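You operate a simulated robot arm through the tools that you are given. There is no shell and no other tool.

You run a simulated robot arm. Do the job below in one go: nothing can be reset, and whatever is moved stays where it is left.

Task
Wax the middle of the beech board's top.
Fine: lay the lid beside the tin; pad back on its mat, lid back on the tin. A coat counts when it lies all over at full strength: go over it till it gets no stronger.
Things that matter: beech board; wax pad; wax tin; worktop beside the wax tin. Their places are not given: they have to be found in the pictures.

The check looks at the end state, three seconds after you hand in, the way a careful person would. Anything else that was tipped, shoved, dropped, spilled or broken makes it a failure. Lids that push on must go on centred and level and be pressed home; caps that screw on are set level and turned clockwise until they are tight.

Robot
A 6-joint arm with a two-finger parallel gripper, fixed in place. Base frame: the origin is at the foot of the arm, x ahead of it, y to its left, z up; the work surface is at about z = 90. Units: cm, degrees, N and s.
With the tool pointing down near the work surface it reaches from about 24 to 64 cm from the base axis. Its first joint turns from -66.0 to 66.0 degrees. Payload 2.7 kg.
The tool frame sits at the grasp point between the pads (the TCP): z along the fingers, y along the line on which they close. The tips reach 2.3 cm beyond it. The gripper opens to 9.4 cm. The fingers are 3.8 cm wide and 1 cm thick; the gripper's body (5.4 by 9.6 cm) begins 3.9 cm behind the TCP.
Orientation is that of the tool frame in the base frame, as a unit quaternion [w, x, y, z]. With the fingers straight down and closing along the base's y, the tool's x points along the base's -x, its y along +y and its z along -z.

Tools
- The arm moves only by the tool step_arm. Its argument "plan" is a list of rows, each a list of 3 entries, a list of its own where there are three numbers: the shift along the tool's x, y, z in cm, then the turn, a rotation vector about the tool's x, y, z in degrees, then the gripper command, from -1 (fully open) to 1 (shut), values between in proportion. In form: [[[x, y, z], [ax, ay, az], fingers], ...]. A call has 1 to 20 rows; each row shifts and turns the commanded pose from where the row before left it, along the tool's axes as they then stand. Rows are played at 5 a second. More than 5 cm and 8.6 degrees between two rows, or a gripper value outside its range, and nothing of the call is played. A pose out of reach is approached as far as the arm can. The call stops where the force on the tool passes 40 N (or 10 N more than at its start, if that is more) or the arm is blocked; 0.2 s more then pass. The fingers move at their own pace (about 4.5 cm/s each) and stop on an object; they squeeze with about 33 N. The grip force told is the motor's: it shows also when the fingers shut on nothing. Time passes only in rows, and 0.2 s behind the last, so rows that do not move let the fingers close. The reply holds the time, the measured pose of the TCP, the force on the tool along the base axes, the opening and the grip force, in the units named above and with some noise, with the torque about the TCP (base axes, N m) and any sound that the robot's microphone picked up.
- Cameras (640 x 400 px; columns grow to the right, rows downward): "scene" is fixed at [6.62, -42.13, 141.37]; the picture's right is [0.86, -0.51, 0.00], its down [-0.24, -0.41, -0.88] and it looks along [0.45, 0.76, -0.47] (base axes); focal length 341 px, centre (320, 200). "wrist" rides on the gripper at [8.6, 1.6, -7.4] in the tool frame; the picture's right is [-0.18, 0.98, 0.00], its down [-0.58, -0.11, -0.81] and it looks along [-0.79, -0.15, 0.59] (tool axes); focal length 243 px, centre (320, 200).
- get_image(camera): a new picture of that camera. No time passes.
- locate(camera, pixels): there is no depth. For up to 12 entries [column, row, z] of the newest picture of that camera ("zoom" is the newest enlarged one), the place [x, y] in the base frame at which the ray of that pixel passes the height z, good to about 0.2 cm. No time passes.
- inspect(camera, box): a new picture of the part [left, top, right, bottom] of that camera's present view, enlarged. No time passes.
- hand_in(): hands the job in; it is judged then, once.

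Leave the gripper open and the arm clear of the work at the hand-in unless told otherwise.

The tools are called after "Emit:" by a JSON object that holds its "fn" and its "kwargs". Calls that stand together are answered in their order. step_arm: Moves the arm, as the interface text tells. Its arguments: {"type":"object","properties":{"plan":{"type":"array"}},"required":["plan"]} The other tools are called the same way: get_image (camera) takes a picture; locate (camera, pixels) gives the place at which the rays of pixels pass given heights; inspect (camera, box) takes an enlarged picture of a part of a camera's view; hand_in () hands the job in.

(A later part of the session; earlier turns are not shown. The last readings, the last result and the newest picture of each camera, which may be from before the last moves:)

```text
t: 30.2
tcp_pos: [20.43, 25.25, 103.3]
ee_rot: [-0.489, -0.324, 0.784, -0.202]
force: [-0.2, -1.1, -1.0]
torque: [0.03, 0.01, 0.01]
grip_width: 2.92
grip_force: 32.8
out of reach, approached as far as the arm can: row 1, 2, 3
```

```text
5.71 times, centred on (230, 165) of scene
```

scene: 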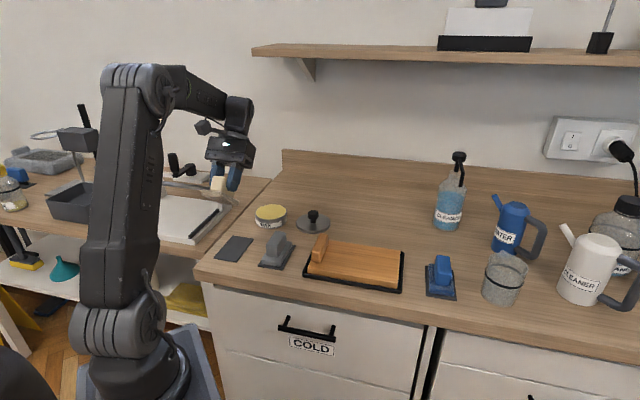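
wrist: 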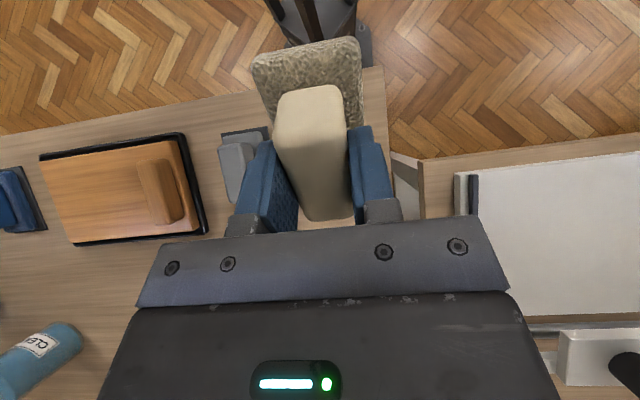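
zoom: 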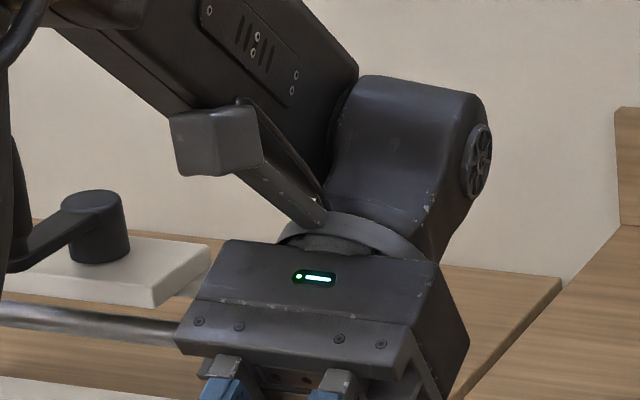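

That was out of reach and the arm drifted down to z≈103. I'll look at the pad here.

Emit:
{"fn": "inspect", "kwargs": {"camera": "scene", "box": [190, 160, 270, 230]}}

Emit:
{"fn": "get_image", "kwargs": {"camera": "scene"}}

```text
5.71 times, centred on (230, 195) of scene
```

zoom: 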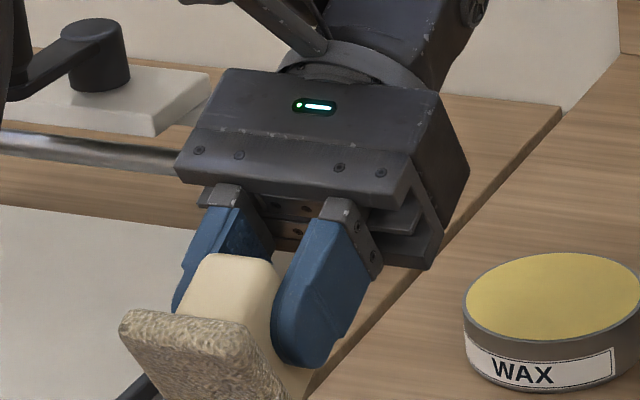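

```text
taken
```

scene: 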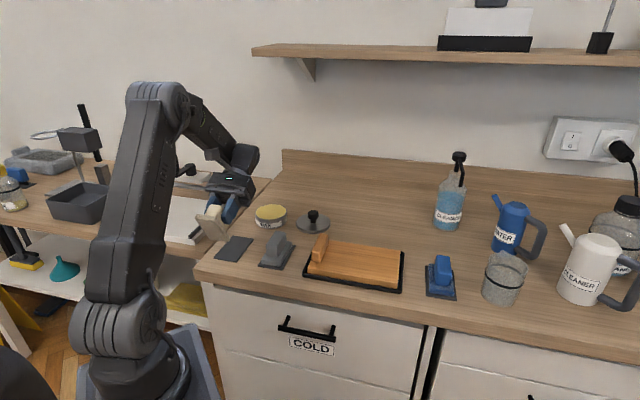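

The cream pad's underside is the same clean fleece, with no residue. I'll turn back upright and check the pose.

Emit:
{"fn": "step_arm", "kwargs": {"plan": [[[0, 0, 0], [0, -8, 0], 1], [[0, 0, 0], [0, -8, 0], 1], [[0, 0, 0], [0, -8, 0], 1], [[0, 0, 0], [0, 0, 0], 1]]}}

```text
t: 31.2
tcp_pos: [20.57, 25.41, 103.2]
ee_rot: [-0.315, -0.36, 0.868, -0.131]
force: [0.4, -1.3, -1.9]
torque: [-0.04, -0.02, -0.03]
grip_width: 2.94
grip_force: 32.9
```

Emit:
{"fn": "step_arm", "kwargs": {"plan": [[[0, 0, 0], [0, -8, 0], 1], [[0, 0, 0], [0, -8, 0], 1], [[0, 0, 0], [0, -8, 0], 1], [[0, 0, 0], [0, -8, 0], 1], [[0, 0, 0], [0, -8, 0], 1], [[0, 0, 0], [0, 0, 0], 1], [[0, 0, 0], [0, 0, 0], 1]]}}

Emit:
{"fn": "inspect", "kwargs": {"camera": "scene", "box": [180, 170, 290, 260]}}

```text
t: 32.8
tcp_pos: [20.62, 25.43, 103.27]
ee_rot: [0.0, -0.382, 0.924, 0.0]
force: [0.3, 0.6, -0.3]
torque: [0.01, 0.0, -0.01]
grip_width: 2.91
grip_force: 33.1
```

```text
4.44 times, centred on (235, 215) of scene
```

zoom: 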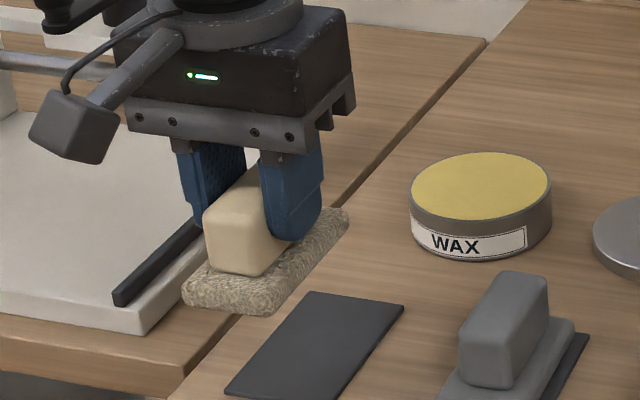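

The pad is level again. I'll set it back on its mat so I can compare the grey pad's underside before choosing.

Emit:
{"fn": "step_arm", "kwargs": {"plan": [[[-2.16, 0.28, 0], [0, 0, 0], 1], [[-2.16, 0.28, 0], [0, 0, 0], 1], [[0, 0, 2], [0, 0, 0], 1], [[0, 0, 2], [0, 0, 0], 1], [[0, 0, 2], [0, 0, 0], 1], [[0, 0, 1.3], [0, 0, 0], 1], [[0, 0, 0.3], [0, 0, 0], 1], [[0, 0, 0], [0, 0, 0], 1]]}}

Emit:
{"fn": "inspect", "kwargs": {"camera": "scene", "box": [200, 215, 270, 270]}}

```text
t: 34.6
tcp_pos: [23.37, 28.82, 95.59]
ee_rot: [0.0, -0.383, 0.924, 0.001]
force: [-0.3, 0.6, -0.1]
torque: [0.02, 0.03, -0.02]
grip_width: 2.95
grip_force: 32.7
```

```text
7.27 times, centred on (235, 242) of scene
```

zoom: 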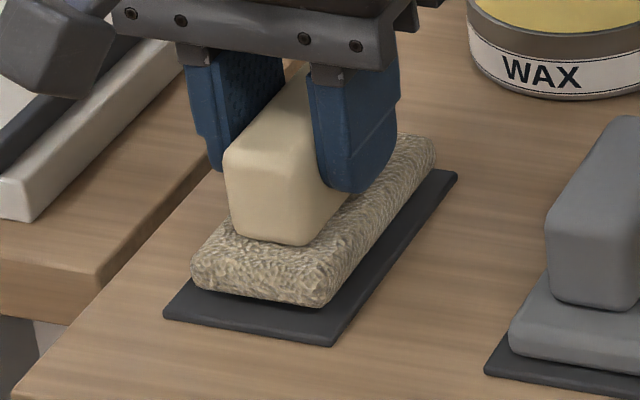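

Emit:
{"fn": "step_arm", "kwargs": {"plan": [[[0, 0, 0.2], [0, 0, 0], 1], [[0, 0, 0.1], [0, 0, 0], 1], [[0, 0, 0], [0, 0, 0], 1]]}}

Emit:
{"fn": "step_arm", "kwargs": {"plan": [[[0, 0, 0.1], [0, 0, 0], 1], [[0, 0, 0], [0, 0, 0], 1]]}}

```text
t: 35.4
tcp_pos: [23.32, 28.62, 95.37]
ee_rot: [0.0, -0.383, 0.924, 0.0]
force: [0.3, 0.1, -0.3]
torque: [-0.05, 0.04, 0.0]
grip_width: 2.95
grip_force: 32.7
```

```text
t: 36.0
tcp_pos: [23.29, 28.69, 95.24]
ee_rot: [0.0, -0.383, 0.924, 0.0]
force: [-0.5, -1.2, -0.4]
torque: [-0.02, -0.01, -0.02]
grip_width: 2.96
grip_force: 33.4
```

Emit:
{"fn": "step_arm", "kwargs": {"plan": [[[0, 0, 0.1], [0, 0, 0], 1], [[0, 0, 0], [0, 0, 0], 1]]}}

Emit:
{"fn": "inspect", "kwargs": {"camera": "scene", "box": [200, 215, 270, 270]}}

```text
t: 36.6
tcp_pos: [23.27, 28.88, 95.15]
ee_rot: [0.0, -0.383, 0.924, 0.0]
force: [-0.8, -5.0, 9.7]
torque: [-0.21, 0.08, -0.01]
grip_width: 2.94
grip_force: 33.3
```

```text
7.27 times, centred on (235, 242) of scene
```

zoom: 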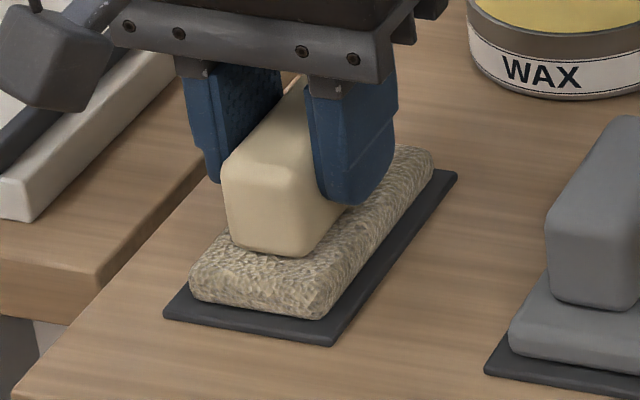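

It's resting on the mat. I'll release, rise, and move over the grey pad at about (31.5,20.8).

Emit:
{"fn": "step_arm", "kwargs": {"plan": [[[0, 0, -0.1], [0, 0, 0], 1], [[0, 0, 0], [0, 0, 0], 0.2], [[0, 0, 0], [0, 0, 0], -0.4], [[0, 0, 0], [0, 0, 0], -0.4], [[0, 0, -1.5], [0, 0, 0], -0.4], [[0, 0, -3], [0, 0, 0], -0.4], [[0, 0, -3.5], [0, 0, 0], -0.4], [[0, 0, -4], [0, 0, 0], -0.4], [[0, -2.9, 0], [0, 0, 0], -0.4], [[0, -2.9, 0], [0, 0, 0], -0.4], [[0, -2.9, 0], [0, 0, 0], -0.4], [[0, -2.9, 0], [0, 0, 0], -0.4], [[0, 0, 0], [0, 0, 0], -0.4]]}}

Emit:
{"fn": "get_image", "kwargs": {"camera": "wrist"}}

Emit:
{"fn": "inspect", "kwargs": {"camera": "scene", "box": [200, 170, 330, 280]}}

```text
t: 39.4
tcp_pos: [31.58, 20.56, 107.15]
ee_rot: [0.001, -0.383, 0.924, 0.0]
force: [-0.2, -0.3, 0.0]
torque: [0.02, 0.0, 0.0]
grip_width: 6.59
grip_force: 0.1
```

```text
taken
```

wrist: 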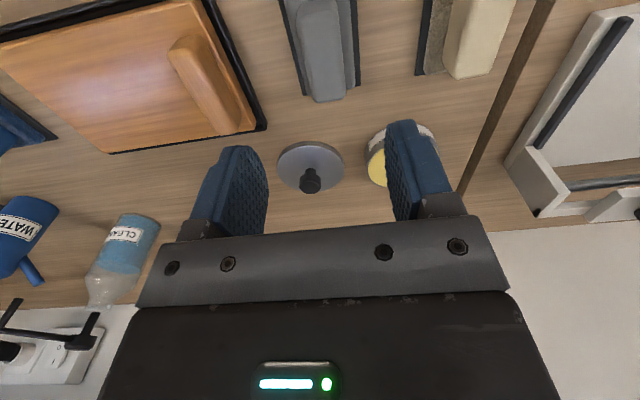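

```text
3.64 times, centred on (265, 225) of scene
```

zoom: 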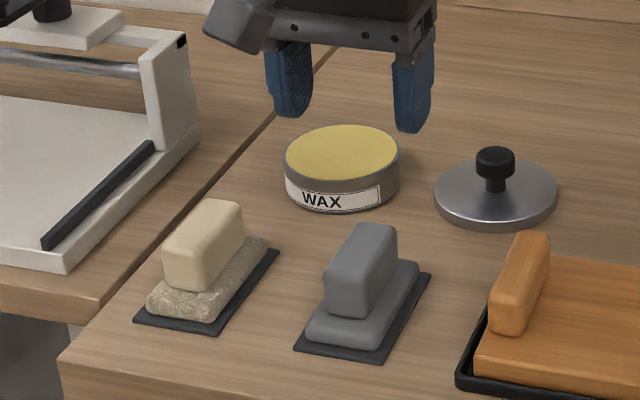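

The grey handle sits centrally between the fingers at (323,50). I'll go down and grip it the same way.

Emit:
{"fn": "step_arm", "kwargs": {"plan": [[[0, 0, 3], [0, 0, 0], -0.4], [[0, 0, 3], [0, 0, 0], -0.4], [[0, 0, 3], [0, 0, 0], -0.4], [[0, 0, 1.5], [0, 0, 0], -0.4], [[0, 0, 0.8], [0, 0, 0], -0.4], [[0, 0, 0.6], [0, 0, 0], -0.4], [[0, 0, 0], [0, 0, 0], 0.1], [[0, 0, 0], [0, 0, 0], 0.35], [[0, 0, 0], [0, 0, 0], 1], [[0, 0, 0], [0, 0, 0], 1], [[0, 0, 0], [0, 0, 0], 1]]}}

Emit:
{"fn": "inspect", "kwargs": {"camera": "scene", "box": [230, 200, 330, 280]}}

```text
t: 41.8
tcp_pos: [31.64, 20.5, 95.24]
ee_rot: [0.0, -0.382, 0.924, 0.001]
force: [0.7, 0.2, 0.0]
torque: [-0.01, 0.01, 0.03]
grip_width: 2.94
grip_force: 32.9
```

```text
5.00 times, centred on (280, 240) of scene
```

zoom: 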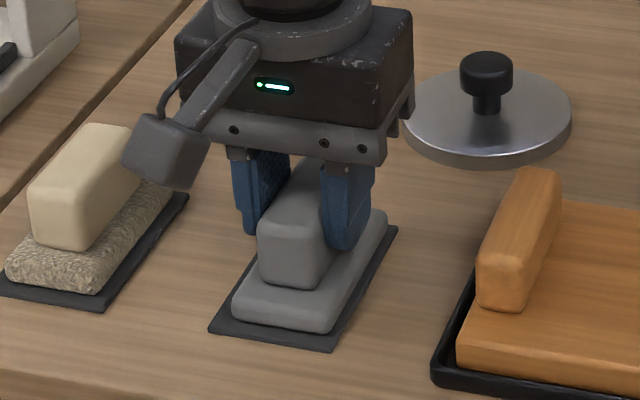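

It's gripped at (31.6,20.5,95.2). I'll lift and tilt it to look underneath.

Emit:
{"fn": "step_arm", "kwargs": {"plan": [[[0, 0, -1], [0, 0, 0], 1], [[0, 0, -2], [0, 0, 0], 1], [[0, 0, -3], [0, 0, 0], 1], [[0, 0, -3], [0, 0, 0], 1], [[0, 0, -2], [0, 0, 0], 1], [[0, 0, 0], [0, 8, 0], 1], [[0, 0, 0], [0, 8, 0], 1], [[0, 0, 0], [0, 8, 0], 1], [[0, 0, 0], [0, 8, 0], 1], [[0, 0, 0], [0, 8, 0], 1], [[0, 0, 0], [0, 8, 0], 1], [[0, 0, 0], [0, 8, 0], 1], [[0, 0, 0], [0, 0, 0], 1]]}}

Emit:
{"fn": "get_image", "kwargs": {"camera": "scene"}}

Emit:
{"fn": "inspect", "kwargs": {"camera": "scene", "box": [225, 160, 325, 240]}}

```text
t: 44.6
tcp_pos: [31.04, 20.03, 105.57]
ee_rot: [-0.432, -0.339, 0.816, -0.18]
force: [-0.1, 0.1, -0.7]
torque: [-0.01, 0.0, 0.02]
grip_width: 2.93
grip_force: 32.8
out of reach, approached as far as the arm can: row 12
```

```text
taken
```

scene: 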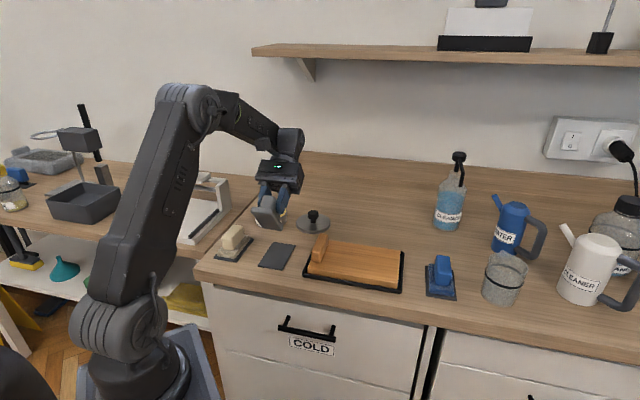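

```text
5.00 times, centred on (275, 200) of scene
```

zoom: 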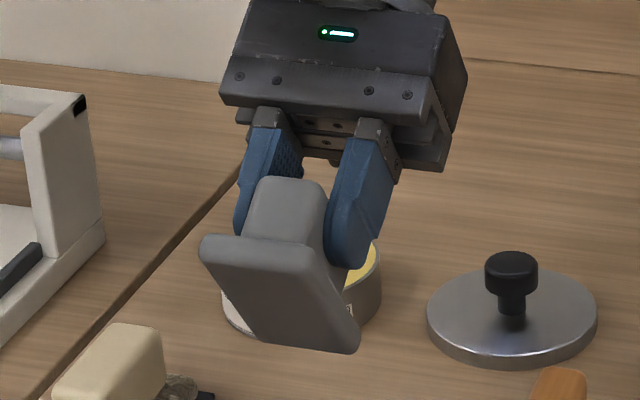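

The grey pad's underside is plain and smooth, with no residue either. The cream lambswool-type fleece is the sensible wax applicator: blue sponge is for washing and plain grey is for drying or buffing. I'll level the grey pad and put it back where it was.

Emit:
{"fn": "step_arm", "kwargs": {"plan": [[[0, 0, 0], [0, -8, 0], 1], [[0, 0, 0], [0, -8, 0], 1], [[0, 0, 0], [0, -8, 0], 1], [[0, 0, 0], [0, -8, 0], 1], [[0, 0, 0], [0, -8, 0], 1], [[0, 0, 0], [0, -8, 0], 1], [[0, 0, 0], [0, -8, 0], 1], [[0, 0, 0], [0, 0, 0], 1], [[0, 0, 0], [0, 0, 0], 1]]}}

```text
t: 46.6
tcp_pos: [30.99, 20.16, 105.42]
ee_rot: [0.001, -0.382, 0.924, 0.0]
force: [0.4, -0.2, -0.2]
torque: [-0.02, 0.0, -0.03]
grip_width: 2.93
grip_force: 32.7
```

Emit:
{"fn": "step_arm", "kwargs": {"plan": [[[-0.72, -0.1, 2], [0, 0, 0], 1], [[0, 0, 3], [0, 0, 0], 1], [[0, 0, 3], [0, 0, 0], 1], [[0, 0, 1.5], [0, 0, 0], 1], [[0, 0, 0.3], [0, 0, 0], 1], [[0, 0, 0], [0, 0, 0], 1], [[0, 0, 0], [0, 0, 0], 1]]}}

Emit:
{"fn": "step_arm", "kwargs": {"plan": [[[0, 0, 0.15], [0, 0, 0], 1], [[0, 0, 0], [0, 0, 0], 1]]}}

Emit:
{"fn": "step_arm", "kwargs": {"plan": [[[0, 0, 0.1], [0, 0, 0], 1], [[0, 0, 0], [0, 0, 0], 1]]}}

Emit:
{"fn": "inspect", "kwargs": {"camera": "scene", "box": [240, 215, 310, 275]}}

```text
t: 48.2
tcp_pos: [31.62, 20.32, 95.57]
ee_rot: [-0.001, -0.382, 0.924, 0.0]
force: [-0.1, -0.3, -0.6]
torque: [0.0, -0.01, 0.01]
grip_width: 2.93
grip_force: 33.5
```

```text
t: 48.8
tcp_pos: [31.64, 20.39, 95.52]
ee_rot: [0.0, -0.383, 0.924, 0.0]
force: [0.1, -0.5, -0.5]
torque: [0.04, 0.0, -0.01]
grip_width: 2.93
grip_force: 32.6
```

```text
t: 49.4
tcp_pos: [31.46, 20.37, 95.48]
ee_rot: [0.001, -0.382, 0.924, 0.0]
force: [0.6, -0.9, 0.5]
torque: [0.0, -0.01, 0.01]
grip_width: 2.92
grip_force: 33.8
```

```text
6.67 times, centred on (275, 245) of scene
```

zoom: 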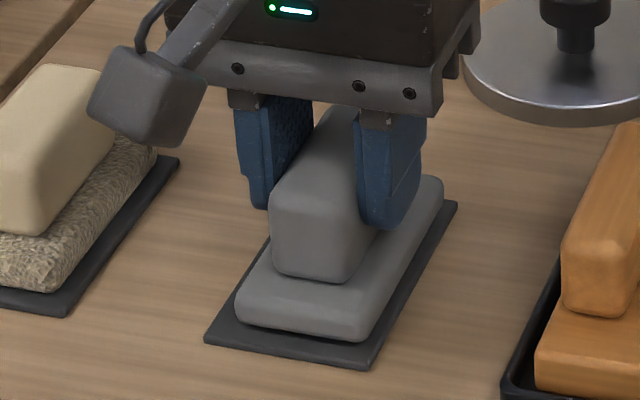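

Emit:
{"fn": "step_arm", "kwargs": {"plan": [[[0, 0, 0.1], [0, 0, 0], 1], [[0, 0, 0], [0, 0, 0], 1]]}}

Emit:
{"fn": "step_arm", "kwargs": {"plan": [[[0, 0, 0.1], [0, 0, 0], 1], [[0, 0, 0], [0, 0, 0], 1]]}}

```text
t: 50.0
tcp_pos: [31.55, 20.34, 95.34]
ee_rot: [0.0, -0.383, 0.924, 0.0]
force: [-0.6, -0.7, -0.4]
torque: [0.02, 0.0, -0.02]
grip_width: 2.92
grip_force: 32.7
```

```text
t: 50.6
tcp_pos: [31.67, 20.4, 95.42]
ee_rot: [0.0, -0.382, 0.924, 0.0]
force: [-0.2, 0.3, -0.1]
torque: [0.03, -0.01, -0.01]
grip_width: 2.91
grip_force: 33.3
```

Emit:
{"fn": "step_arm", "kwargs": {"plan": [[[0, 0, 0.1], [0, 0, 0], 1], [[0, 0, 0], [0, 0, 0], 1]]}}

Emit:
{"fn": "step_arm", "kwargs": {"plan": [[[0, 0, 0.1], [0, 0, 0], 1], [[0, 0, 0], [0, 0, 0], 1]]}}

Emit:
{"fn": "inspect", "kwargs": {"camera": "scene", "box": [240, 215, 310, 275]}}

```text
t: 51.2
tcp_pos: [31.51, 20.48, 95.24]
ee_rot: [0.001, -0.382, 0.924, 0.0]
force: [-7.1, -8.1, 23.0]
torque: [-0.26, 0.29, -0.04]
grip_width: 2.95
grip_force: 33.2
```

```text
t: 51.7
tcp_pos: [31.56, 20.5, 95.29]
ee_rot: [0.001, -0.383, 0.924, 0.0]
force: [-3.6, -3.5, 7.8]
torque: [0.08, 0.03, 0.02]
grip_width: 2.89
grip_force: 33.0
stopped in row 2: the force on the tool passed its limit at 41 N (the readings are from after the stop); the commanded pose is now the measured one
```

```text
6.67 times, centred on (275, 245) of scene
```

zoom: 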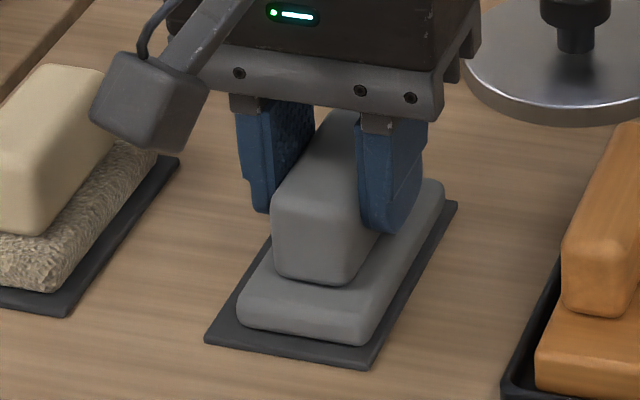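

The grey pad is back on its mat. I'll release it, rise, and go back over the cream pad.

Emit:
{"fn": "step_arm", "kwargs": {"plan": [[[0, 0, 0], [0, 0, 0], 0.2], [[0, 0, 0], [0, 0, 0], -0.4], [[0, 0, 0], [0, 0, 0], -0.4], [[0, 0, -1.5], [0, 0, 0], -0.4], [[0, 0, -3], [0, 0, 0], -0.4], [[0, 0, -3.5], [0, 0, 0], -0.4], [[0, 2.9, 0], [0, 0, 0], -0.4], [[0, 2.95, 0], [0, 0, 0], -0.4], [[0, 2.95, 0], [0, 0, 0], -0.4], [[0, 2.95, 0], [0, 0, 0], -0.4], [[0, 0, 0], [0, 0, 0], -0.4], [[0, 0, 0], [0, 0, 0], -0.4]]}}

Emit:
{"fn": "inspect", "kwargs": {"camera": "scene", "box": [200, 170, 330, 280]}}

Emit:
{"fn": "get_image", "kwargs": {"camera": "wrist"}}

```text
t: 54.3
tcp_pos: [23.58, 28.73, 103.21]
ee_rot: [0.001, -0.382, 0.924, 0.0]
force: [-0.2, -0.6, -0.6]
torque: [0.0, -0.01, -0.02]
grip_width: 6.58
grip_force: 0.0
```

```text
3.64 times, centred on (265, 225) of scene
```

zoom: 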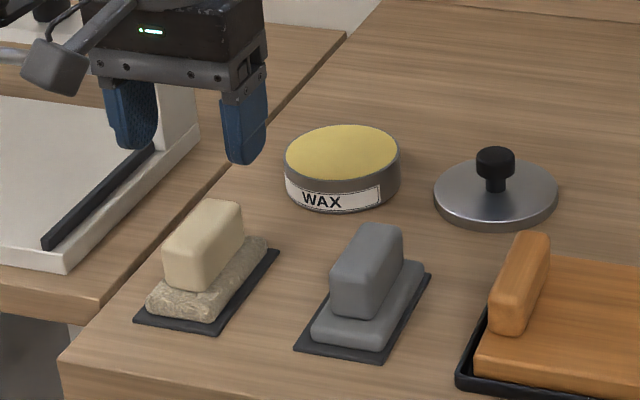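

```text
taken
```

wrist: 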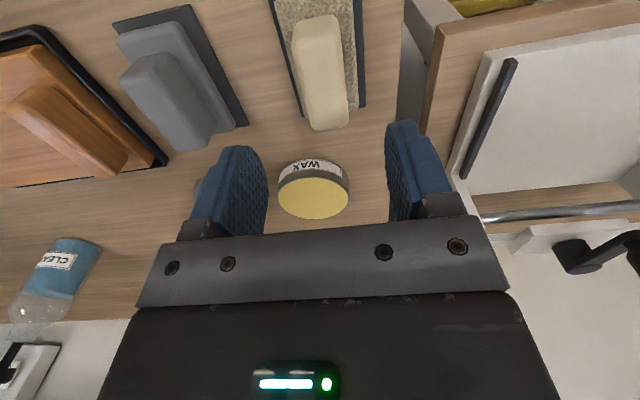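

Both pads sit properly. I'll nudge into line and pick up the cream pad at TCP z≈95.2.

Emit:
{"fn": "step_arm", "kwargs": {"plan": [[[0.1, 0.22, 2.5], [0, 0, 0], -0.4], [[0, 0, 2.5], [0, 0, 0], -0.4], [[0, 0, 2], [0, 0, 0], -0.4], [[0, 0, 1], [0, 0, 0], -0.4], [[0, 0, 0], [0, 0, 0], -0.4], [[0, 0, 0], [0, 0, 0], 0.1], [[0, 0, 0], [0, 0, 0], 0.35], [[0, 0, 0], [0, 0, 0], 1], [[0, 0, 0], [0, 0, 0], 1], [[0, 0, 0], [0, 0, 0], 1]]}}

Emit:
{"fn": "inspect", "kwargs": {"camera": "scene", "box": [200, 215, 270, 270]}}

```text
t: 56.5
tcp_pos: [23.12, 28.98, 95.33]
ee_rot: [0.001, -0.383, 0.924, -0.001]
force: [0.4, -0.8, 0.4]
torque: [-0.04, 0.01, -0.01]
grip_width: 2.91
grip_force: 33.0
```

```text
7.27 times, centred on (235, 242) of scene
```

zoom: 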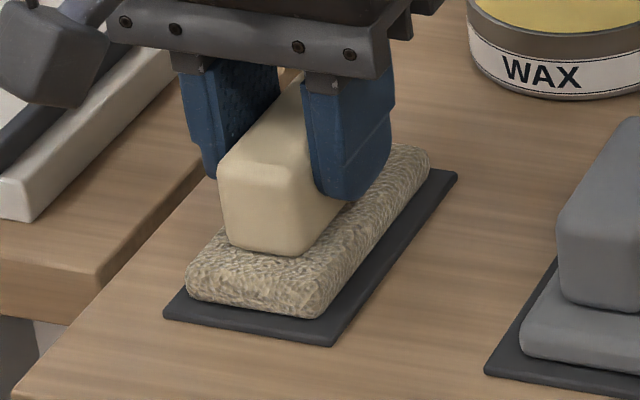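

I'll take a close look at the tin's wax surface and rim.

Emit:
{"fn": "inspect", "kwargs": {"camera": "scene", "box": [245, 195, 295, 235]}}

Emit:
{"fn": "locate", "kwargs": {"camera": "zoom", "pixels": [[143, 206, 92.7], [522, 206, 92.7], [330, 105, 92.7], [330, 300, 92.7]]}}

```text
10.00 times, centred on (270, 215) of scene
```

zoom: 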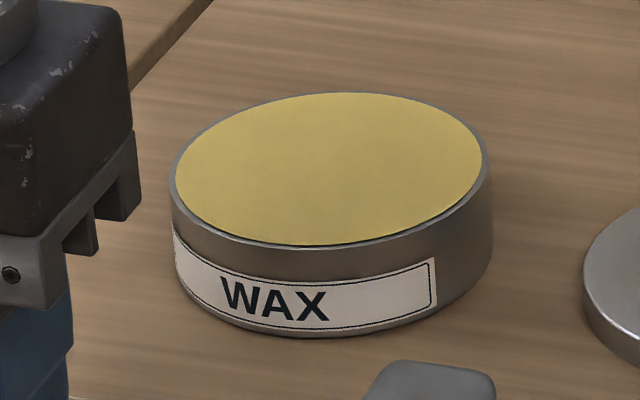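

```text
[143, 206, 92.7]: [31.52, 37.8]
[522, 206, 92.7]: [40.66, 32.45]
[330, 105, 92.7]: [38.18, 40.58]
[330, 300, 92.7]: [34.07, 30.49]
```

Emit:
{"fn": "locate", "kwargs": {"camera": "zoom", "pixels": [[170, 185, 93], [490, 162, 93], [335, 93, 93], [310, 248, 93], [320, 170, 93]]}}

Emit:
{"fn": "locate", "kwargs": {"camera": "scene", "pixels": [[269.5, 226.5, 91], [269.5, 228.5, 90]]}}

```text
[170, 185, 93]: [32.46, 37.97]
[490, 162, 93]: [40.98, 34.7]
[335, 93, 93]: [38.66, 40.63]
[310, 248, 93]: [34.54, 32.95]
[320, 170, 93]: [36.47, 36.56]
```

```text
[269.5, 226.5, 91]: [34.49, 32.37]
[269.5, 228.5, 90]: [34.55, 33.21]
```

The tin's centre is confirmed at (36.65,36.7), with wax nearly level with the rim at z≈93. I'll lift the pad and carry it over the tin.

Emit:
{"fn": "step_arm", "kwargs": {"plan": [[[0, 0, -1], [0, 0, 0], 1], [[0, 0, -2.5], [0, 0, 0], 1], [[0, 0, -3], [0, 0, 0], 1], [[0, 0, -2], [0, 0, 0], 1], [[-2.5, -0.66, 0], [0, 0, 0], 1], [[-2.5, -0.66, 0], [0, 0, 0], 1], [[-2.5, -0.67, 0], [0, 0, 0], 1], [[-2.5, -0.67, 0], [0, 0, 0], 1], [[-2.5, -0.67, 0], [0, 0, 0], 1], [[-2.5, -0.67, 0], [0, 0, 0], 1], [[0, 0, 2], [0, 0, 0], 1], [[0, 0, 2], [0, 0, 0], 1], [[0, 0, 0.8], [0, 0, 0], 1], [[0, 0, 0], [0, 0, 0], 1]]}}

Emit:
{"fn": "inspect", "kwargs": {"camera": "scene", "box": [225, 150, 315, 240]}}

```text
t: 59.5
tcp_pos: [36.48, 36.96, 99.05]
ee_rot: [0.0, -0.383, 0.924, -0.001]
force: [0.0, 0.5, -0.4]
torque: [-0.04, -0.03, -0.02]
grip_width: 2.93
grip_force: 33.3
```

```text
4.44 times, centred on (270, 195) of scene
```

zoom: 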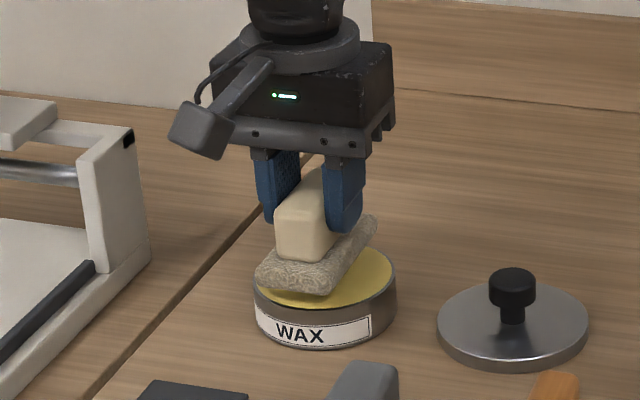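

I'll trim the position slightly and lower in small steps until it touches.

Emit:
{"fn": "step_arm", "kwargs": {"plan": [[[0, -0.2, 0.4], [0, 0, 0], 1], [[0, 0, 0.3], [0, 0, 0], 1], [[0, 0, 0.2], [0, 0, 0], 1], [[0, 0, 0], [0, 0, 0], 1]]}}

Emit:
{"fn": "step_arm", "kwargs": {"plan": [[[0, 0, 0.1], [0, 0, 0], 1], [[0, 0, 0], [0, 0, 0], 1]]}}

Emit:
{"fn": "step_arm", "kwargs": {"plan": [[[0, 0, 0.1], [0, 0, 0], 1], [[0, 0, 0], [0, 0, 0], 1]]}}

Emit:
{"fn": "inspect", "kwargs": {"camera": "scene", "box": [240, 190, 300, 240]}}

```text
t: 60.5
tcp_pos: [36.75, 36.65, 98.05]
ee_rot: [0.001, -0.383, 0.924, -0.001]
force: [-0.7, 0.5, -0.6]
torque: [-0.01, 0.02, 0.0]
grip_width: 2.92
grip_force: 32.7
```

```text
t: 61.1
tcp_pos: [36.66, 36.55, 98.05]
ee_rot: [0.0, -0.383, 0.924, 0.0]
force: [0.0, -0.4, -1.4]
torque: [0.0, -0.01, -0.01]
grip_width: 2.94
grip_force: 33.7
```

```text
t: 61.7
tcp_pos: [36.73, 36.64, 97.97]
ee_rot: [0.001, -0.383, 0.924, 0.0]
force: [-0.3, -0.2, 3.5]
torque: [-0.08, 0.13, 0.0]
grip_width: 2.91
grip_force: 32.6
```

```text
8.00 times, centred on (270, 215) of scene
```

zoom: 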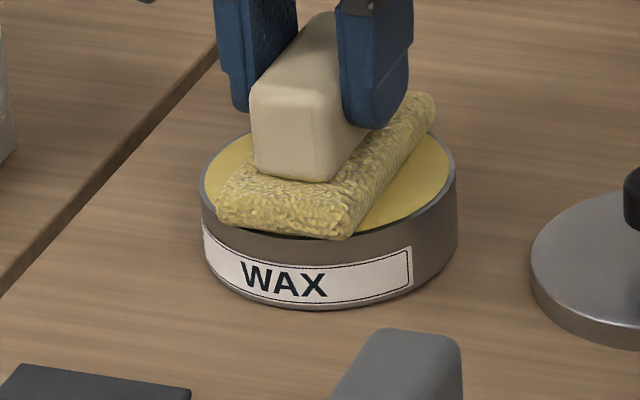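

The pad's fleece has turned yellow, so it has taken up wax. I'll press very slightly more, hold, then lift off.

Emit:
{"fn": "step_arm", "kwargs": {"plan": [[[0, 0, 0.05], [0, 0, 0], 1], [[0, 0, 0], [0, 0, 0], 1], [[0, 0, 0], [0, 0, 0], 1], [[0, 0, -1], [0, 0, 0], 1], [[0, 0, -3], [0, 0, 0], 1], [[0, 0, -3], [0, 0, 0], 1], [[0, 0, 0], [0, 0, 0], 1]]}}

Emit:
{"fn": "inspect", "kwargs": {"camera": "scene", "box": [225, 150, 315, 240]}}

Emit:
{"fn": "inspect", "kwargs": {"camera": "scene", "box": [290, 220, 420, 305]}}

```text
t: 63.3
tcp_pos: [36.88, 36.4, 104.73]
ee_rot: [0.0, -0.383, 0.924, -0.001]
force: [0.2, 0.4, -0.3]
torque: [0.01, -0.02, 0.0]
grip_width: 2.94
grip_force: 32.8
```

```text
4.44 times, centred on (270, 195) of scene
```

zoom: 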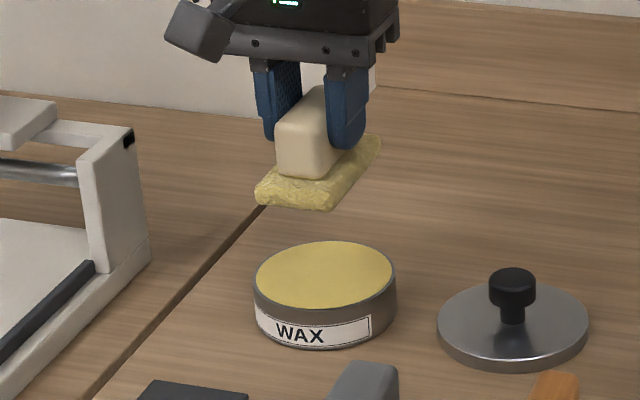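

```text
4.71 times, centred on (355, 262) of scene
```

zoom: 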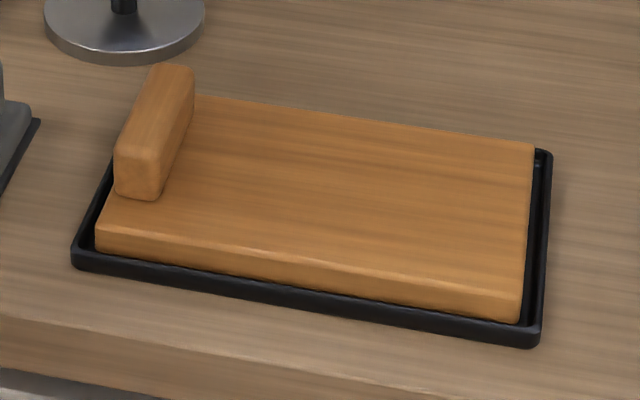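

The pad is fully yellow. The board's top is about z 92 and its centre about (46,8.2). I'll carry the pad over the board at a safe height and look from both cameras before touching it.

Emit:
{"fn": "step_arm", "kwargs": {"plan": [[[1.36, -2.66, 0], [0, 0, 0], 1], [[1.36, -2.66, 0], [0, 0, 0], 1], [[1.36, -2.66, 0], [0, 0, 0], 1], [[1.36, -2.66, 0], [0, 0, 0], 1], [[1.36, -2.66, 0], [0, 0, 0], 1], [[1.36, -2.66, 0], [0, 0, 0], 1], [[1.36, -2.66, 0], [0, 0, 0], 1], [[1.36, -2.66, 0], [0, 0, 0], 1], [[1.36, -2.66, 0], [0, 0, 0], 1], [[1.36, -2.66, 0], [0, 0, 0], 1], [[0, 0, 0], [0, 0, 0], 1], [[0, 0, 0], [0, 0, 0], 1]]}}

Emit:
{"fn": "get_image", "kwargs": {"camera": "wrist"}}

Emit:
{"fn": "inspect", "kwargs": {"camera": "scene", "box": [280, 160, 440, 305]}}

```text
t: 65.9
tcp_pos: [46.14, 8.16, 104.65]
ee_rot: [0.001, -0.383, 0.924, -0.001]
force: [-0.3, -0.1, -1.0]
torque: [0.0, -0.02, -0.01]
grip_width: 2.97
grip_force: 32.7
```

```text
taken
```

wrist: 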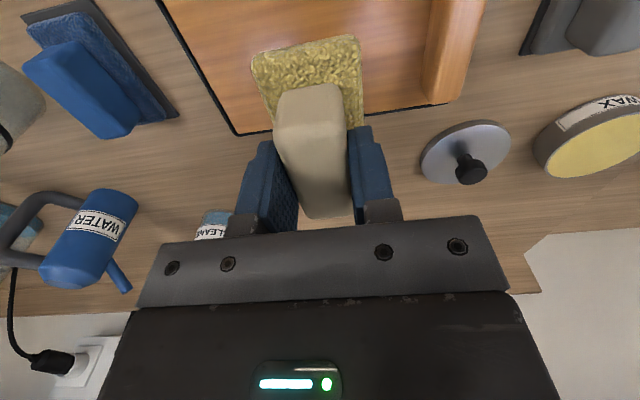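

```text
2.76 times, centred on (360, 232) of scene
```

zoom: 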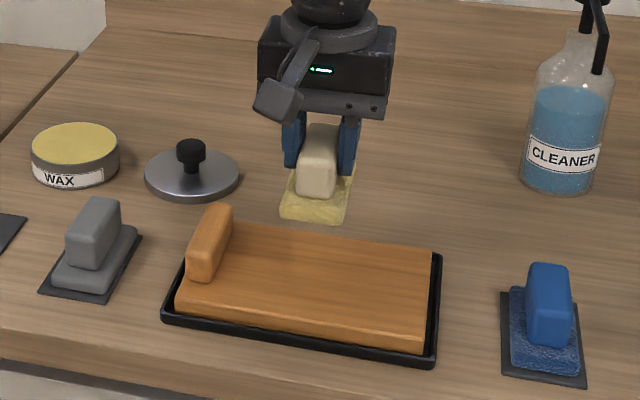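

Emit:
{"fn": "inspect", "kwargs": {"camera": "wrist", "box": [150, 0, 500, 150]}}

Emit:
{"fn": "locate", "kwargs": {"camera": "scene", "pixels": [[307.7, 267, 92], [397.9, 282.8, 92], [400.5, 251.2, 92], [307.7, 267, 92.4], [400.5, 251.2, 92.4]]}}

```text
1.83 times, centred on (325, 75) of wrist
```

zoom: 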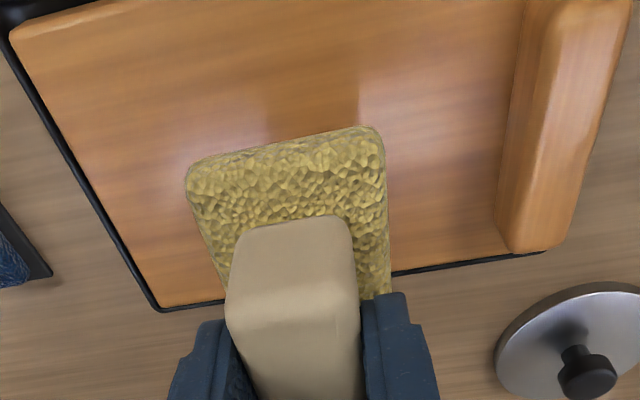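

```text
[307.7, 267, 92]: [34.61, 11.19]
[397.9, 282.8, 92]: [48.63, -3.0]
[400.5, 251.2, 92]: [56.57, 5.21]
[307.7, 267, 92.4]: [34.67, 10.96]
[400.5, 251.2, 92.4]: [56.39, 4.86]
```

Emit:
{"fn": "locate", "kwargs": {"camera": "zoom", "pixels": [[160, 307, 92], [160, 307, 93], [10, 35, 92], [10, 35, 93], [505, 252, 92], [495, 230, 92], [525, 10, 92]]}}

```text
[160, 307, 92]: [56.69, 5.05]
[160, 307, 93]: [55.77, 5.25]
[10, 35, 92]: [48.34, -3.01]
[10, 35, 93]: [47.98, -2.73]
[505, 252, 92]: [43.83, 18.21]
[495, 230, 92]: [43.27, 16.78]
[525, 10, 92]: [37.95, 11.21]
```

The board top is at z=92 from both cameras, with its centre at (45.6,8.15). The fixed end block's face is 7.5 cm from the centre. I'll start the stroke 4 cm left of centre and lower toward contact, expected near TCP z≈96.9.

Emit:
{"fn": "step_arm", "kwargs": {"plan": [[[0.2, 2.2, 0], [0, 0, 0], 1], [[0.15, 2.15, 0], [0, 0, 0], 1], [[0, 0, 2.5], [0, 0, 0], 1], [[0, 0, 2.5], [0, 0, 0], 1], [[0, 0, 2], [0, 0, 0], 1], [[0, 0, 0.3], [0, 0, 0], 1], [[0, 0, 0], [0, 0, 0], 1]]}}

Emit:
{"fn": "inspect", "kwargs": {"camera": "scene", "box": [290, 190, 410, 300]}}

```text
t: 67.5
tcp_pos: [42.63, 10.81, 97.47]
ee_rot: [0.002, -0.383, 0.924, -0.001]
force: [0.2, 0.4, -0.3]
torque: [0.01, -0.03, 0.0]
grip_width: 2.93
grip_force: 33.0
```

```text
3.64 times, centred on (350, 245) of scene
```

zoom: 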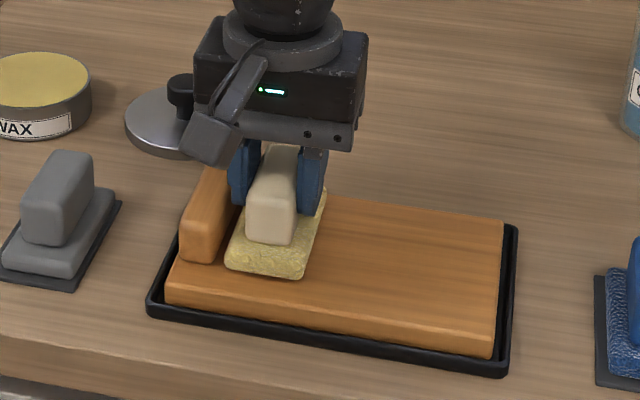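

Emit:
{"fn": "step_arm", "kwargs": {"plan": [[[0, -0.5, 0.2], [0, 0, 0], 1], [[0, 0, 0.15], [0, 0, 0], 1], [[0, 0, 0], [0, 0, 0], 1]]}}

Emit:
{"fn": "step_arm", "kwargs": {"plan": [[[0, 0, 0.1], [0, 0, 0], 1], [[0, 0, 0], [0, 0, 0], 1]]}}

Emit:
{"fn": "step_arm", "kwargs": {"plan": [[[0, 0, 0.1], [0, 0, 0], 1], [[0, 0, 0], [0, 0, 0], 1]]}}

```text
t: 68.3
tcp_pos: [42.96, 10.52, 97.12]
ee_rot: [0.002, -0.382, 0.924, -0.001]
force: [-0.1, 1.0, -0.5]
torque: [0.01, 0.06, -0.03]
grip_width: 2.92
grip_force: 32.5
```

```text
t: 68.9
tcp_pos: [42.92, 10.56, 97.15]
ee_rot: [0.001, -0.382, 0.924, -0.001]
force: [-0.3, -0.9, 1.8]
torque: [0.03, 0.04, 0.02]
grip_width: 2.93
grip_force: 32.7
```

```text
t: 69.5
tcp_pos: [42.87, 10.62, 96.95]
ee_rot: [0.002, -0.383, 0.924, -0.001]
force: [-4.3, -4.9, 22.2]
torque: [-0.26, 0.47, -0.01]
grip_width: 2.95
grip_force: 33.4
```

Contact at about 22 N. I'll ease off slightly and make a slow stroke to the right along the board.

Emit:
{"fn": "step_arm", "kwargs": {"plan": [[[0, 0, -0.07], [0, 0, 0], 1], [[0, -0.6, 0], [0, 0, 0], 1], [[0, -0.6, 0], [0, 0, 0], 1], [[0, -0.6, 0], [0, 0, 0], 1], [[0, -0.6, 0], [0, 0, 0], 1], [[0, -0.6, 0], [0, 0, 0], 1]]}}

Emit:
{"fn": "inspect", "kwargs": {"camera": "scene", "box": [290, 190, 410, 300]}}

```text
t: 70.9
tcp_pos: [45.03, 8.66, 97.18]
ee_rot: [0.001, -0.383, 0.924, -0.001]
force: [-6.4, 6.8, 18.0]
torque: [0.37, -0.04, 0.09]
grip_width: 2.93
grip_force: 33.5
```

```text
3.64 times, centred on (350, 245) of scene
```

zoom: 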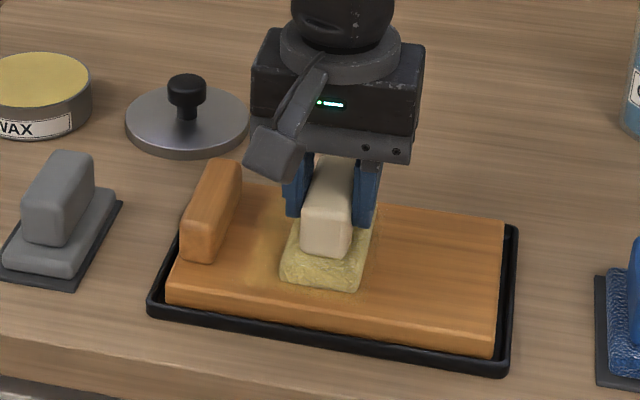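

Wax is appearing and the board isn't moving. I'll continue the stroke to the right.

Emit:
{"fn": "step_arm", "kwargs": {"plan": [[[0, -0.6, -0.03], [0, 0, 0], 1], [[0, -0.6, 0], [0, 0, 0], 1], [[0, -0.6, 0], [0, 0, 0], 1], [[0, -0.6, 0], [0, 0, 0], 1], [[0, -0.6, 0], [0, 0, 0], 1], [[0, -0.6, 0], [0, 0, 0], 1], [[0, -0.6, 0], [0, 0, 0], 1], [[0, -0.6, 0], [0, 0, 0], 1], [[0, -0.6, 0], [0, 0, 0], 1], [[0, -0.5, 0], [0, 0, 0], 1]]}}

Emit:
{"fn": "inspect", "kwargs": {"camera": "scene", "box": [290, 190, 410, 300]}}

```text
t: 73.1
tcp_pos: [49.28, 4.18, 96.95]
ee_rot: [0.0, -0.383, 0.924, 0.0]
force: [0.2, -0.6, -0.6]
torque: [0.0, 0.03, 0.03]
grip_width: 2.93
grip_force: 32.4
```

```text
3.64 times, centred on (350, 245) of scene
```

zoom: 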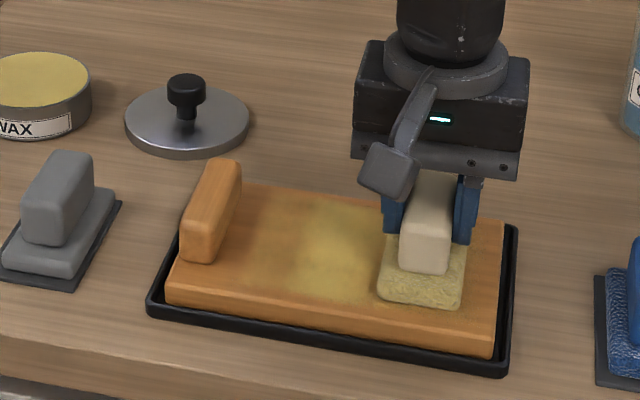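

A good film shows in the middle, but contact faded at the right end. I'll press down a little here and check the force.

Emit:
{"fn": "step_arm", "kwargs": {"plan": [[[0, 0, 0.06], [0, 0, 0], 1], [[0, 0, 0], [0, 0, 0], 1]]}}

Emit:
{"fn": "step_arm", "kwargs": {"plan": [[[0, 0, 0.05], [0, 0, 0], 1], [[0, 0, 0], [0, 0, 0], 1]]}}

```text
t: 73.7
tcp_pos: [49.3, 4.26, 97.04]
ee_rot: [0.001, -0.383, 0.924, -0.001]
force: [0.4, -1.4, 5.5]
torque: [-0.14, 0.13, 0.04]
grip_width: 2.91
grip_force: 33.5
```

```text
t: 74.3
tcp_pos: [49.06, 4.24, 97.18]
ee_rot: [0.002, -0.383, 0.924, -0.001]
force: [2.2, -2.2, 4.9]
torque: [-0.11, -0.02, 0.06]
grip_width: 2.93
grip_force: 32.3
```

Emit:
{"fn": "step_arm", "kwargs": {"plan": [[[0, 0.6, 0.03], [0, 0, 0], 1], [[0, 0.6, 0], [0, 0, 0], 1], [[0, 0.6, 0], [0, 0, 0], 1], [[0, 0.6, 0], [0, 0, 0], 1], [[0, 0.6, 0], [0, 0, 0], 1]]}}

Emit:
{"fn": "step_arm", "kwargs": {"plan": [[[0, 0.6, 0], [0, 0, 0], 1], [[0, 0.6, 0], [0, 0, 0], 1], [[0, 0.6, 0], [0, 0, 0], 1], [[0, 0.6, 0], [0, 0, 0], 1], [[0, 0.6, 0], [0, 0, 0], 1]]}}

Emit:
{"fn": "inspect", "kwargs": {"camera": "scene", "box": [290, 190, 410, 300]}}

```text
t: 75.5
tcp_pos: [47.22, 6.37, 97.0]
ee_rot: [0.003, -0.382, 0.924, -0.001]
force: [7.9, -8.1, 22.3]
torque: [-0.3, 0.03, 0.05]
grip_width: 2.93
grip_force: 32.7
```

```text
t: 76.7
tcp_pos: [45.16, 8.57, 97.08]
ee_rot: [0.003, -0.382, 0.924, 0.0]
force: [7.3, -6.5, 19.1]
torque: [-0.03, -0.15, 0.0]
grip_width: 2.9
grip_force: 32.6
```

```text
3.64 times, centred on (350, 245) of scene
```

zoom: 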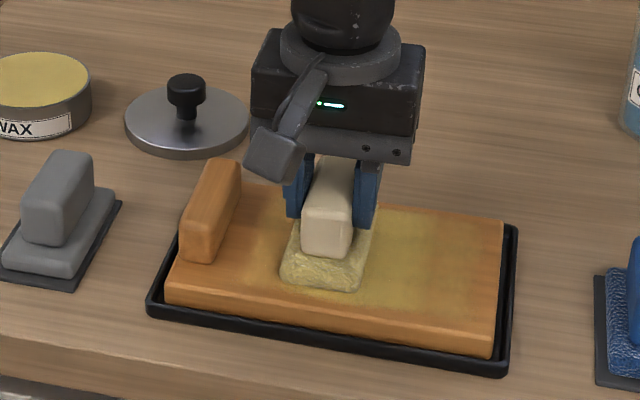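

The film now reaches further right. I'll continue the stroke left.

Emit:
{"fn": "step_arm", "kwargs": {"plan": [[[0, 0.6, 0], [0, 0, 0], 1], [[0, 0.6, 0], [0, 0, 0], 1], [[0, 0.6, 0], [0, 0, 0], 1], [[0, 0.6, 0], [0, 0, 0], 1], [[0, 0.6, 0], [0, 0, 0], 1]]}}

Emit:
{"fn": "inspect", "kwargs": {"camera": "scene", "box": [290, 190, 410, 300]}}

```text
t: 77.9
tcp_pos: [42.94, 10.61, 96.91]
ee_rot: [0.002, -0.382, 0.924, 0.0]
force: [6.7, -7.4, 20.4]
torque: [0.02, -0.2, -0.02]
grip_width: 2.96
grip_force: 32.7
```

```text
3.64 times, centred on (350, 245) of scene
```

zoom: 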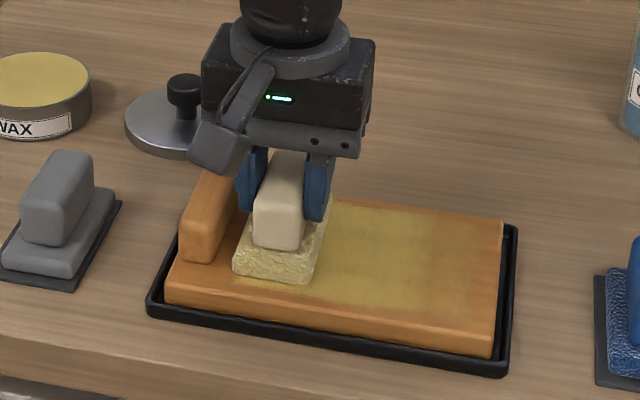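

Contact is even at about 20 N. Next I'll stroke right, shifted 0.9 cm toward the near edge.

Emit:
{"fn": "step_arm", "kwargs": {"plan": [[[0.5, 0, 0], [0, 0, 0], 1], [[0.4, -0.3, 0], [0, 0, 0], 1], [[0, -0.6, 0], [0, 0, 0], 1], [[0, -0.6, 0], [0, 0, 0], 1], [[0, -0.6, 0], [0, 0, 0], 1], [[0, -0.6, 0], [0, 0, 0], 1], [[0, -0.6, 0], [0, 0, 0], 1]]}}

Emit:
{"fn": "step_arm", "kwargs": {"plan": [[[0, -0.6, 0], [0, 0, 0], 1], [[0, -0.6, 0], [0, 0, 0], 1], [[0, -0.6, 0], [0, 0, 0], 1], [[0, -0.6, 0], [0, 0, 0], 1], [[0, -0.6, 0], [0, 0, 0], 1]]}}

Emit:
{"fn": "inspect", "kwargs": {"camera": "scene", "box": [290, 190, 410, 300]}}

```text
t: 79.5
tcp_pos: [44.46, 7.74, 97.02]
ee_rot: [0.001, -0.383, 0.924, 0.0]
force: [-5.2, 5.6, 13.4]
torque: [0.33, -0.02, 0.05]
grip_width: 2.92
grip_force: 33.2
```

```text
t: 80.7
tcp_pos: [46.7, 5.53, 97.03]
ee_rot: [0.003, -0.382, 0.924, -0.001]
force: [-11.4, 10.0, 28.0]
torque: [-0.01, 0.57, -0.16]
grip_width: 2.9
grip_force: 33.0
```

```text
3.64 times, centred on (350, 245) of scene
```

zoom: 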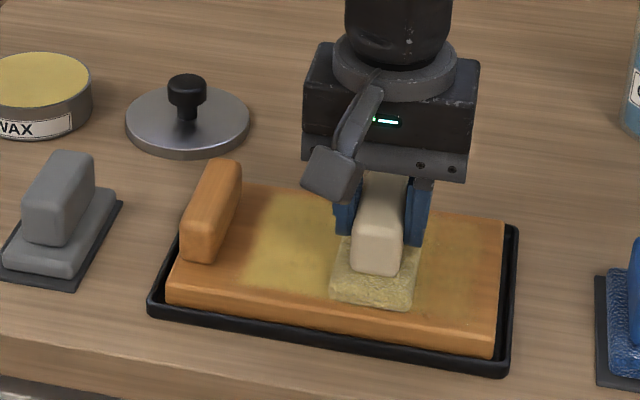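

Emit:
{"fn": "step_arm", "kwargs": {"plan": [[[0, -0.6, -0.02], [0, 0, 0], 1], [[0, -0.6, 0], [0, 0, 0], 1], [[0, -0.6, 0], [0, 0, 0], 1], [[0, -0.6, 0], [0, 0, 0], 1], [[0, -0.4, 0], [0, 0, 0], 1]]}}

Emit:
{"fn": "inspect", "kwargs": {"camera": "scene", "box": [290, 190, 410, 300]}}

```text
t: 81.9
tcp_pos: [48.56, 3.56, 96.92]
ee_rot: [0.001, -0.382, 0.924, -0.001]
force: [-6.2, 8.5, 16.9]
torque: [0.27, 0.0, 0.05]
grip_width: 2.94
grip_force: 33.1
```

```text
3.64 times, centred on (350, 245) of scene
```

zoom: 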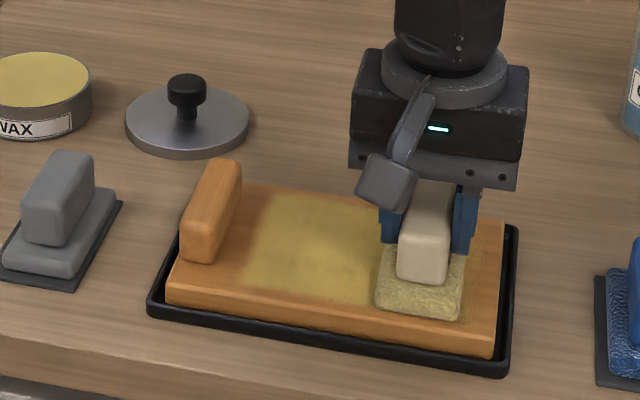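

The coat gets stronger with each pass. Now I'll stroke left, shifted toward the far edge.

Emit:
{"fn": "step_arm", "kwargs": {"plan": [[[-0.6, 0, 0], [0, 0, 0], 1], [[-0.6, 0, 0], [0, 0, 0], 1], [[-0.6, 0.2, 0], [0, 0, 0], 1], [[0, 0.6, 0], [0, 0, 0], 1], [[0, 0.6, 0], [0, 0, 0], 1], [[0, 0.6, 0], [0, 0, 0], 1], [[0, 0.6, 0], [0, 0, 0], 1], [[0, 0.6, 0], [0, 0, 0], 1]]}}

Emit:
{"fn": "step_arm", "kwargs": {"plan": [[[0, 0.6, 0], [0, 0, 0], 1], [[0, 0.6, 0], [0, 0, 0], 1], [[0, 0.6, 0], [0, 0, 0], 1], [[0, 0.6, 0], [0, 0, 0], 1], [[0, 0.6, 0], [0, 0, 0], 1], [[0, 0.6, 0], [0, 0, 0], 1], [[0, 0.6, 0], [0, 0, 0], 1], [[0, 0.6, 0], [0, 0, 0], 1]]}}

Emit:
{"fn": "inspect", "kwargs": {"camera": "scene", "box": [290, 190, 410, 300]}}

```text
t: 83.7
tcp_pos: [47.73, 7.06, 97.03]
ee_rot: [0.002, -0.383, 0.924, 0.0]
force: [5.4, -6.6, 14.8]
torque: [-0.13, -0.11, -0.01]
grip_width: 2.91
grip_force: 32.9
```

```text
t: 85.5
tcp_pos: [44.36, 10.48, 97.0]
ee_rot: [0.004, -0.383, 0.924, -0.001]
force: [7.8, -7.7, 22.9]
torque: [-0.28, 0.05, 0.1]
grip_width: 2.93
grip_force: 32.8
```

```text
3.64 times, centred on (350, 245) of scene
```

zoom: 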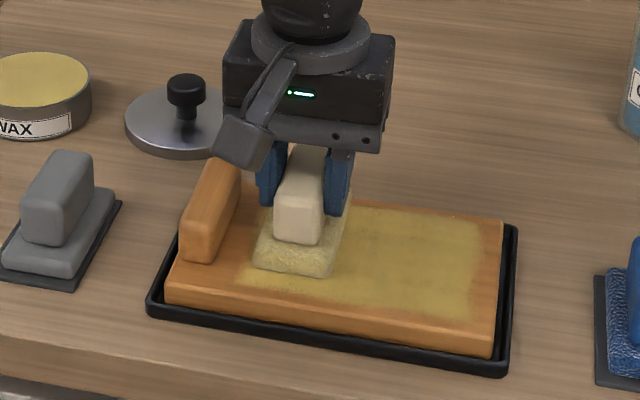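

I'll finish the left end and then lift to examine the coat and the pad.

Emit:
{"fn": "step_arm", "kwargs": {"plan": [[[0, 0.6, 0], [0, 0, 0], 1], [[0, 0.6, 0], [0, 0, 0], 1], [[0, 0.4, 0], [0, 0, 0], 1], [[0.5, 0, 0], [0, 0, 0], 1], [[0.5, 0, 0], [0, 0, 0], 1], [[0.5, 0, 0], [0, 0, 0], 1], [[0, 0, -1], [0, 0, 0], 1], [[0, 0, -3], [0, 0, 0], 1], [[0, 0, -4], [0, 0, 0], 1], [[-2, 1.5, 0], [0, 0, 0], 1], [[-2, 1.5, 0], [0, 0, 0], 1], [[-2, 1.5, 0], [0, 0, 0], 1], [[0, 0, 0], [0, 0, 0], 1]]}}

Emit:
{"fn": "inspect", "kwargs": {"camera": "scene", "box": [295, 225, 415, 300]}}

Emit:
{"fn": "inspect", "kwargs": {"camera": "scene", "box": [270, 150, 370, 230]}}

```text
t: 88.3
tcp_pos: [43.24, 18.14, 104.8]
ee_rot: [0.001, -0.383, 0.924, 0.001]
force: [0.2, -0.2, -1.5]
torque: [0.0, 0.01, -0.01]
grip_width: 2.91
grip_force: 32.5
```

```text
5.33 times, centred on (355, 262) of scene
```

zoom: 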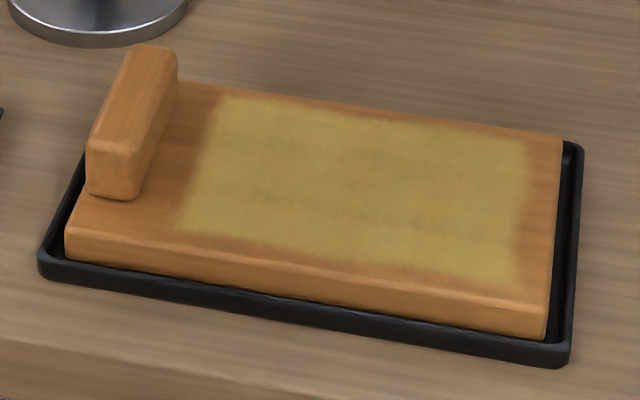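

```text
5.00 times, centred on (320, 190) of scene
```

zoom: 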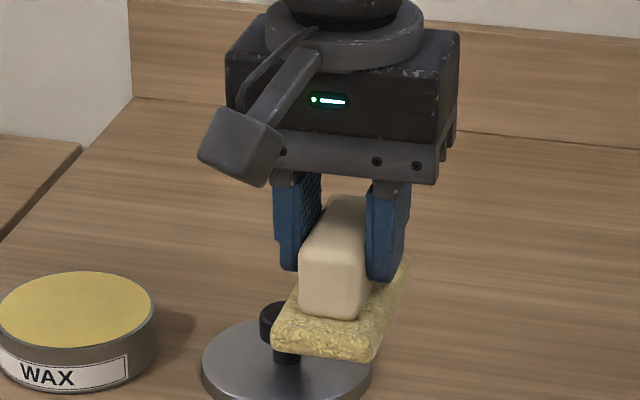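

The coat lies nicely over the middle but isn't quite even yet. I'll recharge the pad with wax and go over it again.

Emit:
{"fn": "step_arm", "kwargs": {"plan": [[[-1.4, 2.95, 0], [0, 0, 0], 1], [[-1.4, 2.95, 0], [0, 0, 0], 1], [[-1.4, 2.95, 0], [0, 0, 0], 1], [[-1.4, 2.95, 0], [0, 0, 0], 1], [[-1.4, 2.95, 0], [0, 0, 0], 1], [[-1.4, 2.95, 0], [0, 0, 0], 1], [[0, 0, 2], [0, 0, 0], 1], [[0, 0, 2], [0, 0, 0], 1], [[0, 0, 1.5], [0, 0, 0], 1], [[0, 0, 0.8], [0, 0, 0], 1], [[0, 0, 0.2], [0, 0, 0], 1], [[0, 0, 0], [0, 0, 0], 1]]}}

```text
t: 90.9
tcp_pos: [36.64, 36.55, 98.52]
ee_rot: [0.0, -0.383, 0.924, 0.0]
force: [0.4, -0.3, -1.2]
torque: [0.01, 0.01, -0.04]
grip_width: 2.91
grip_force: 32.9
```

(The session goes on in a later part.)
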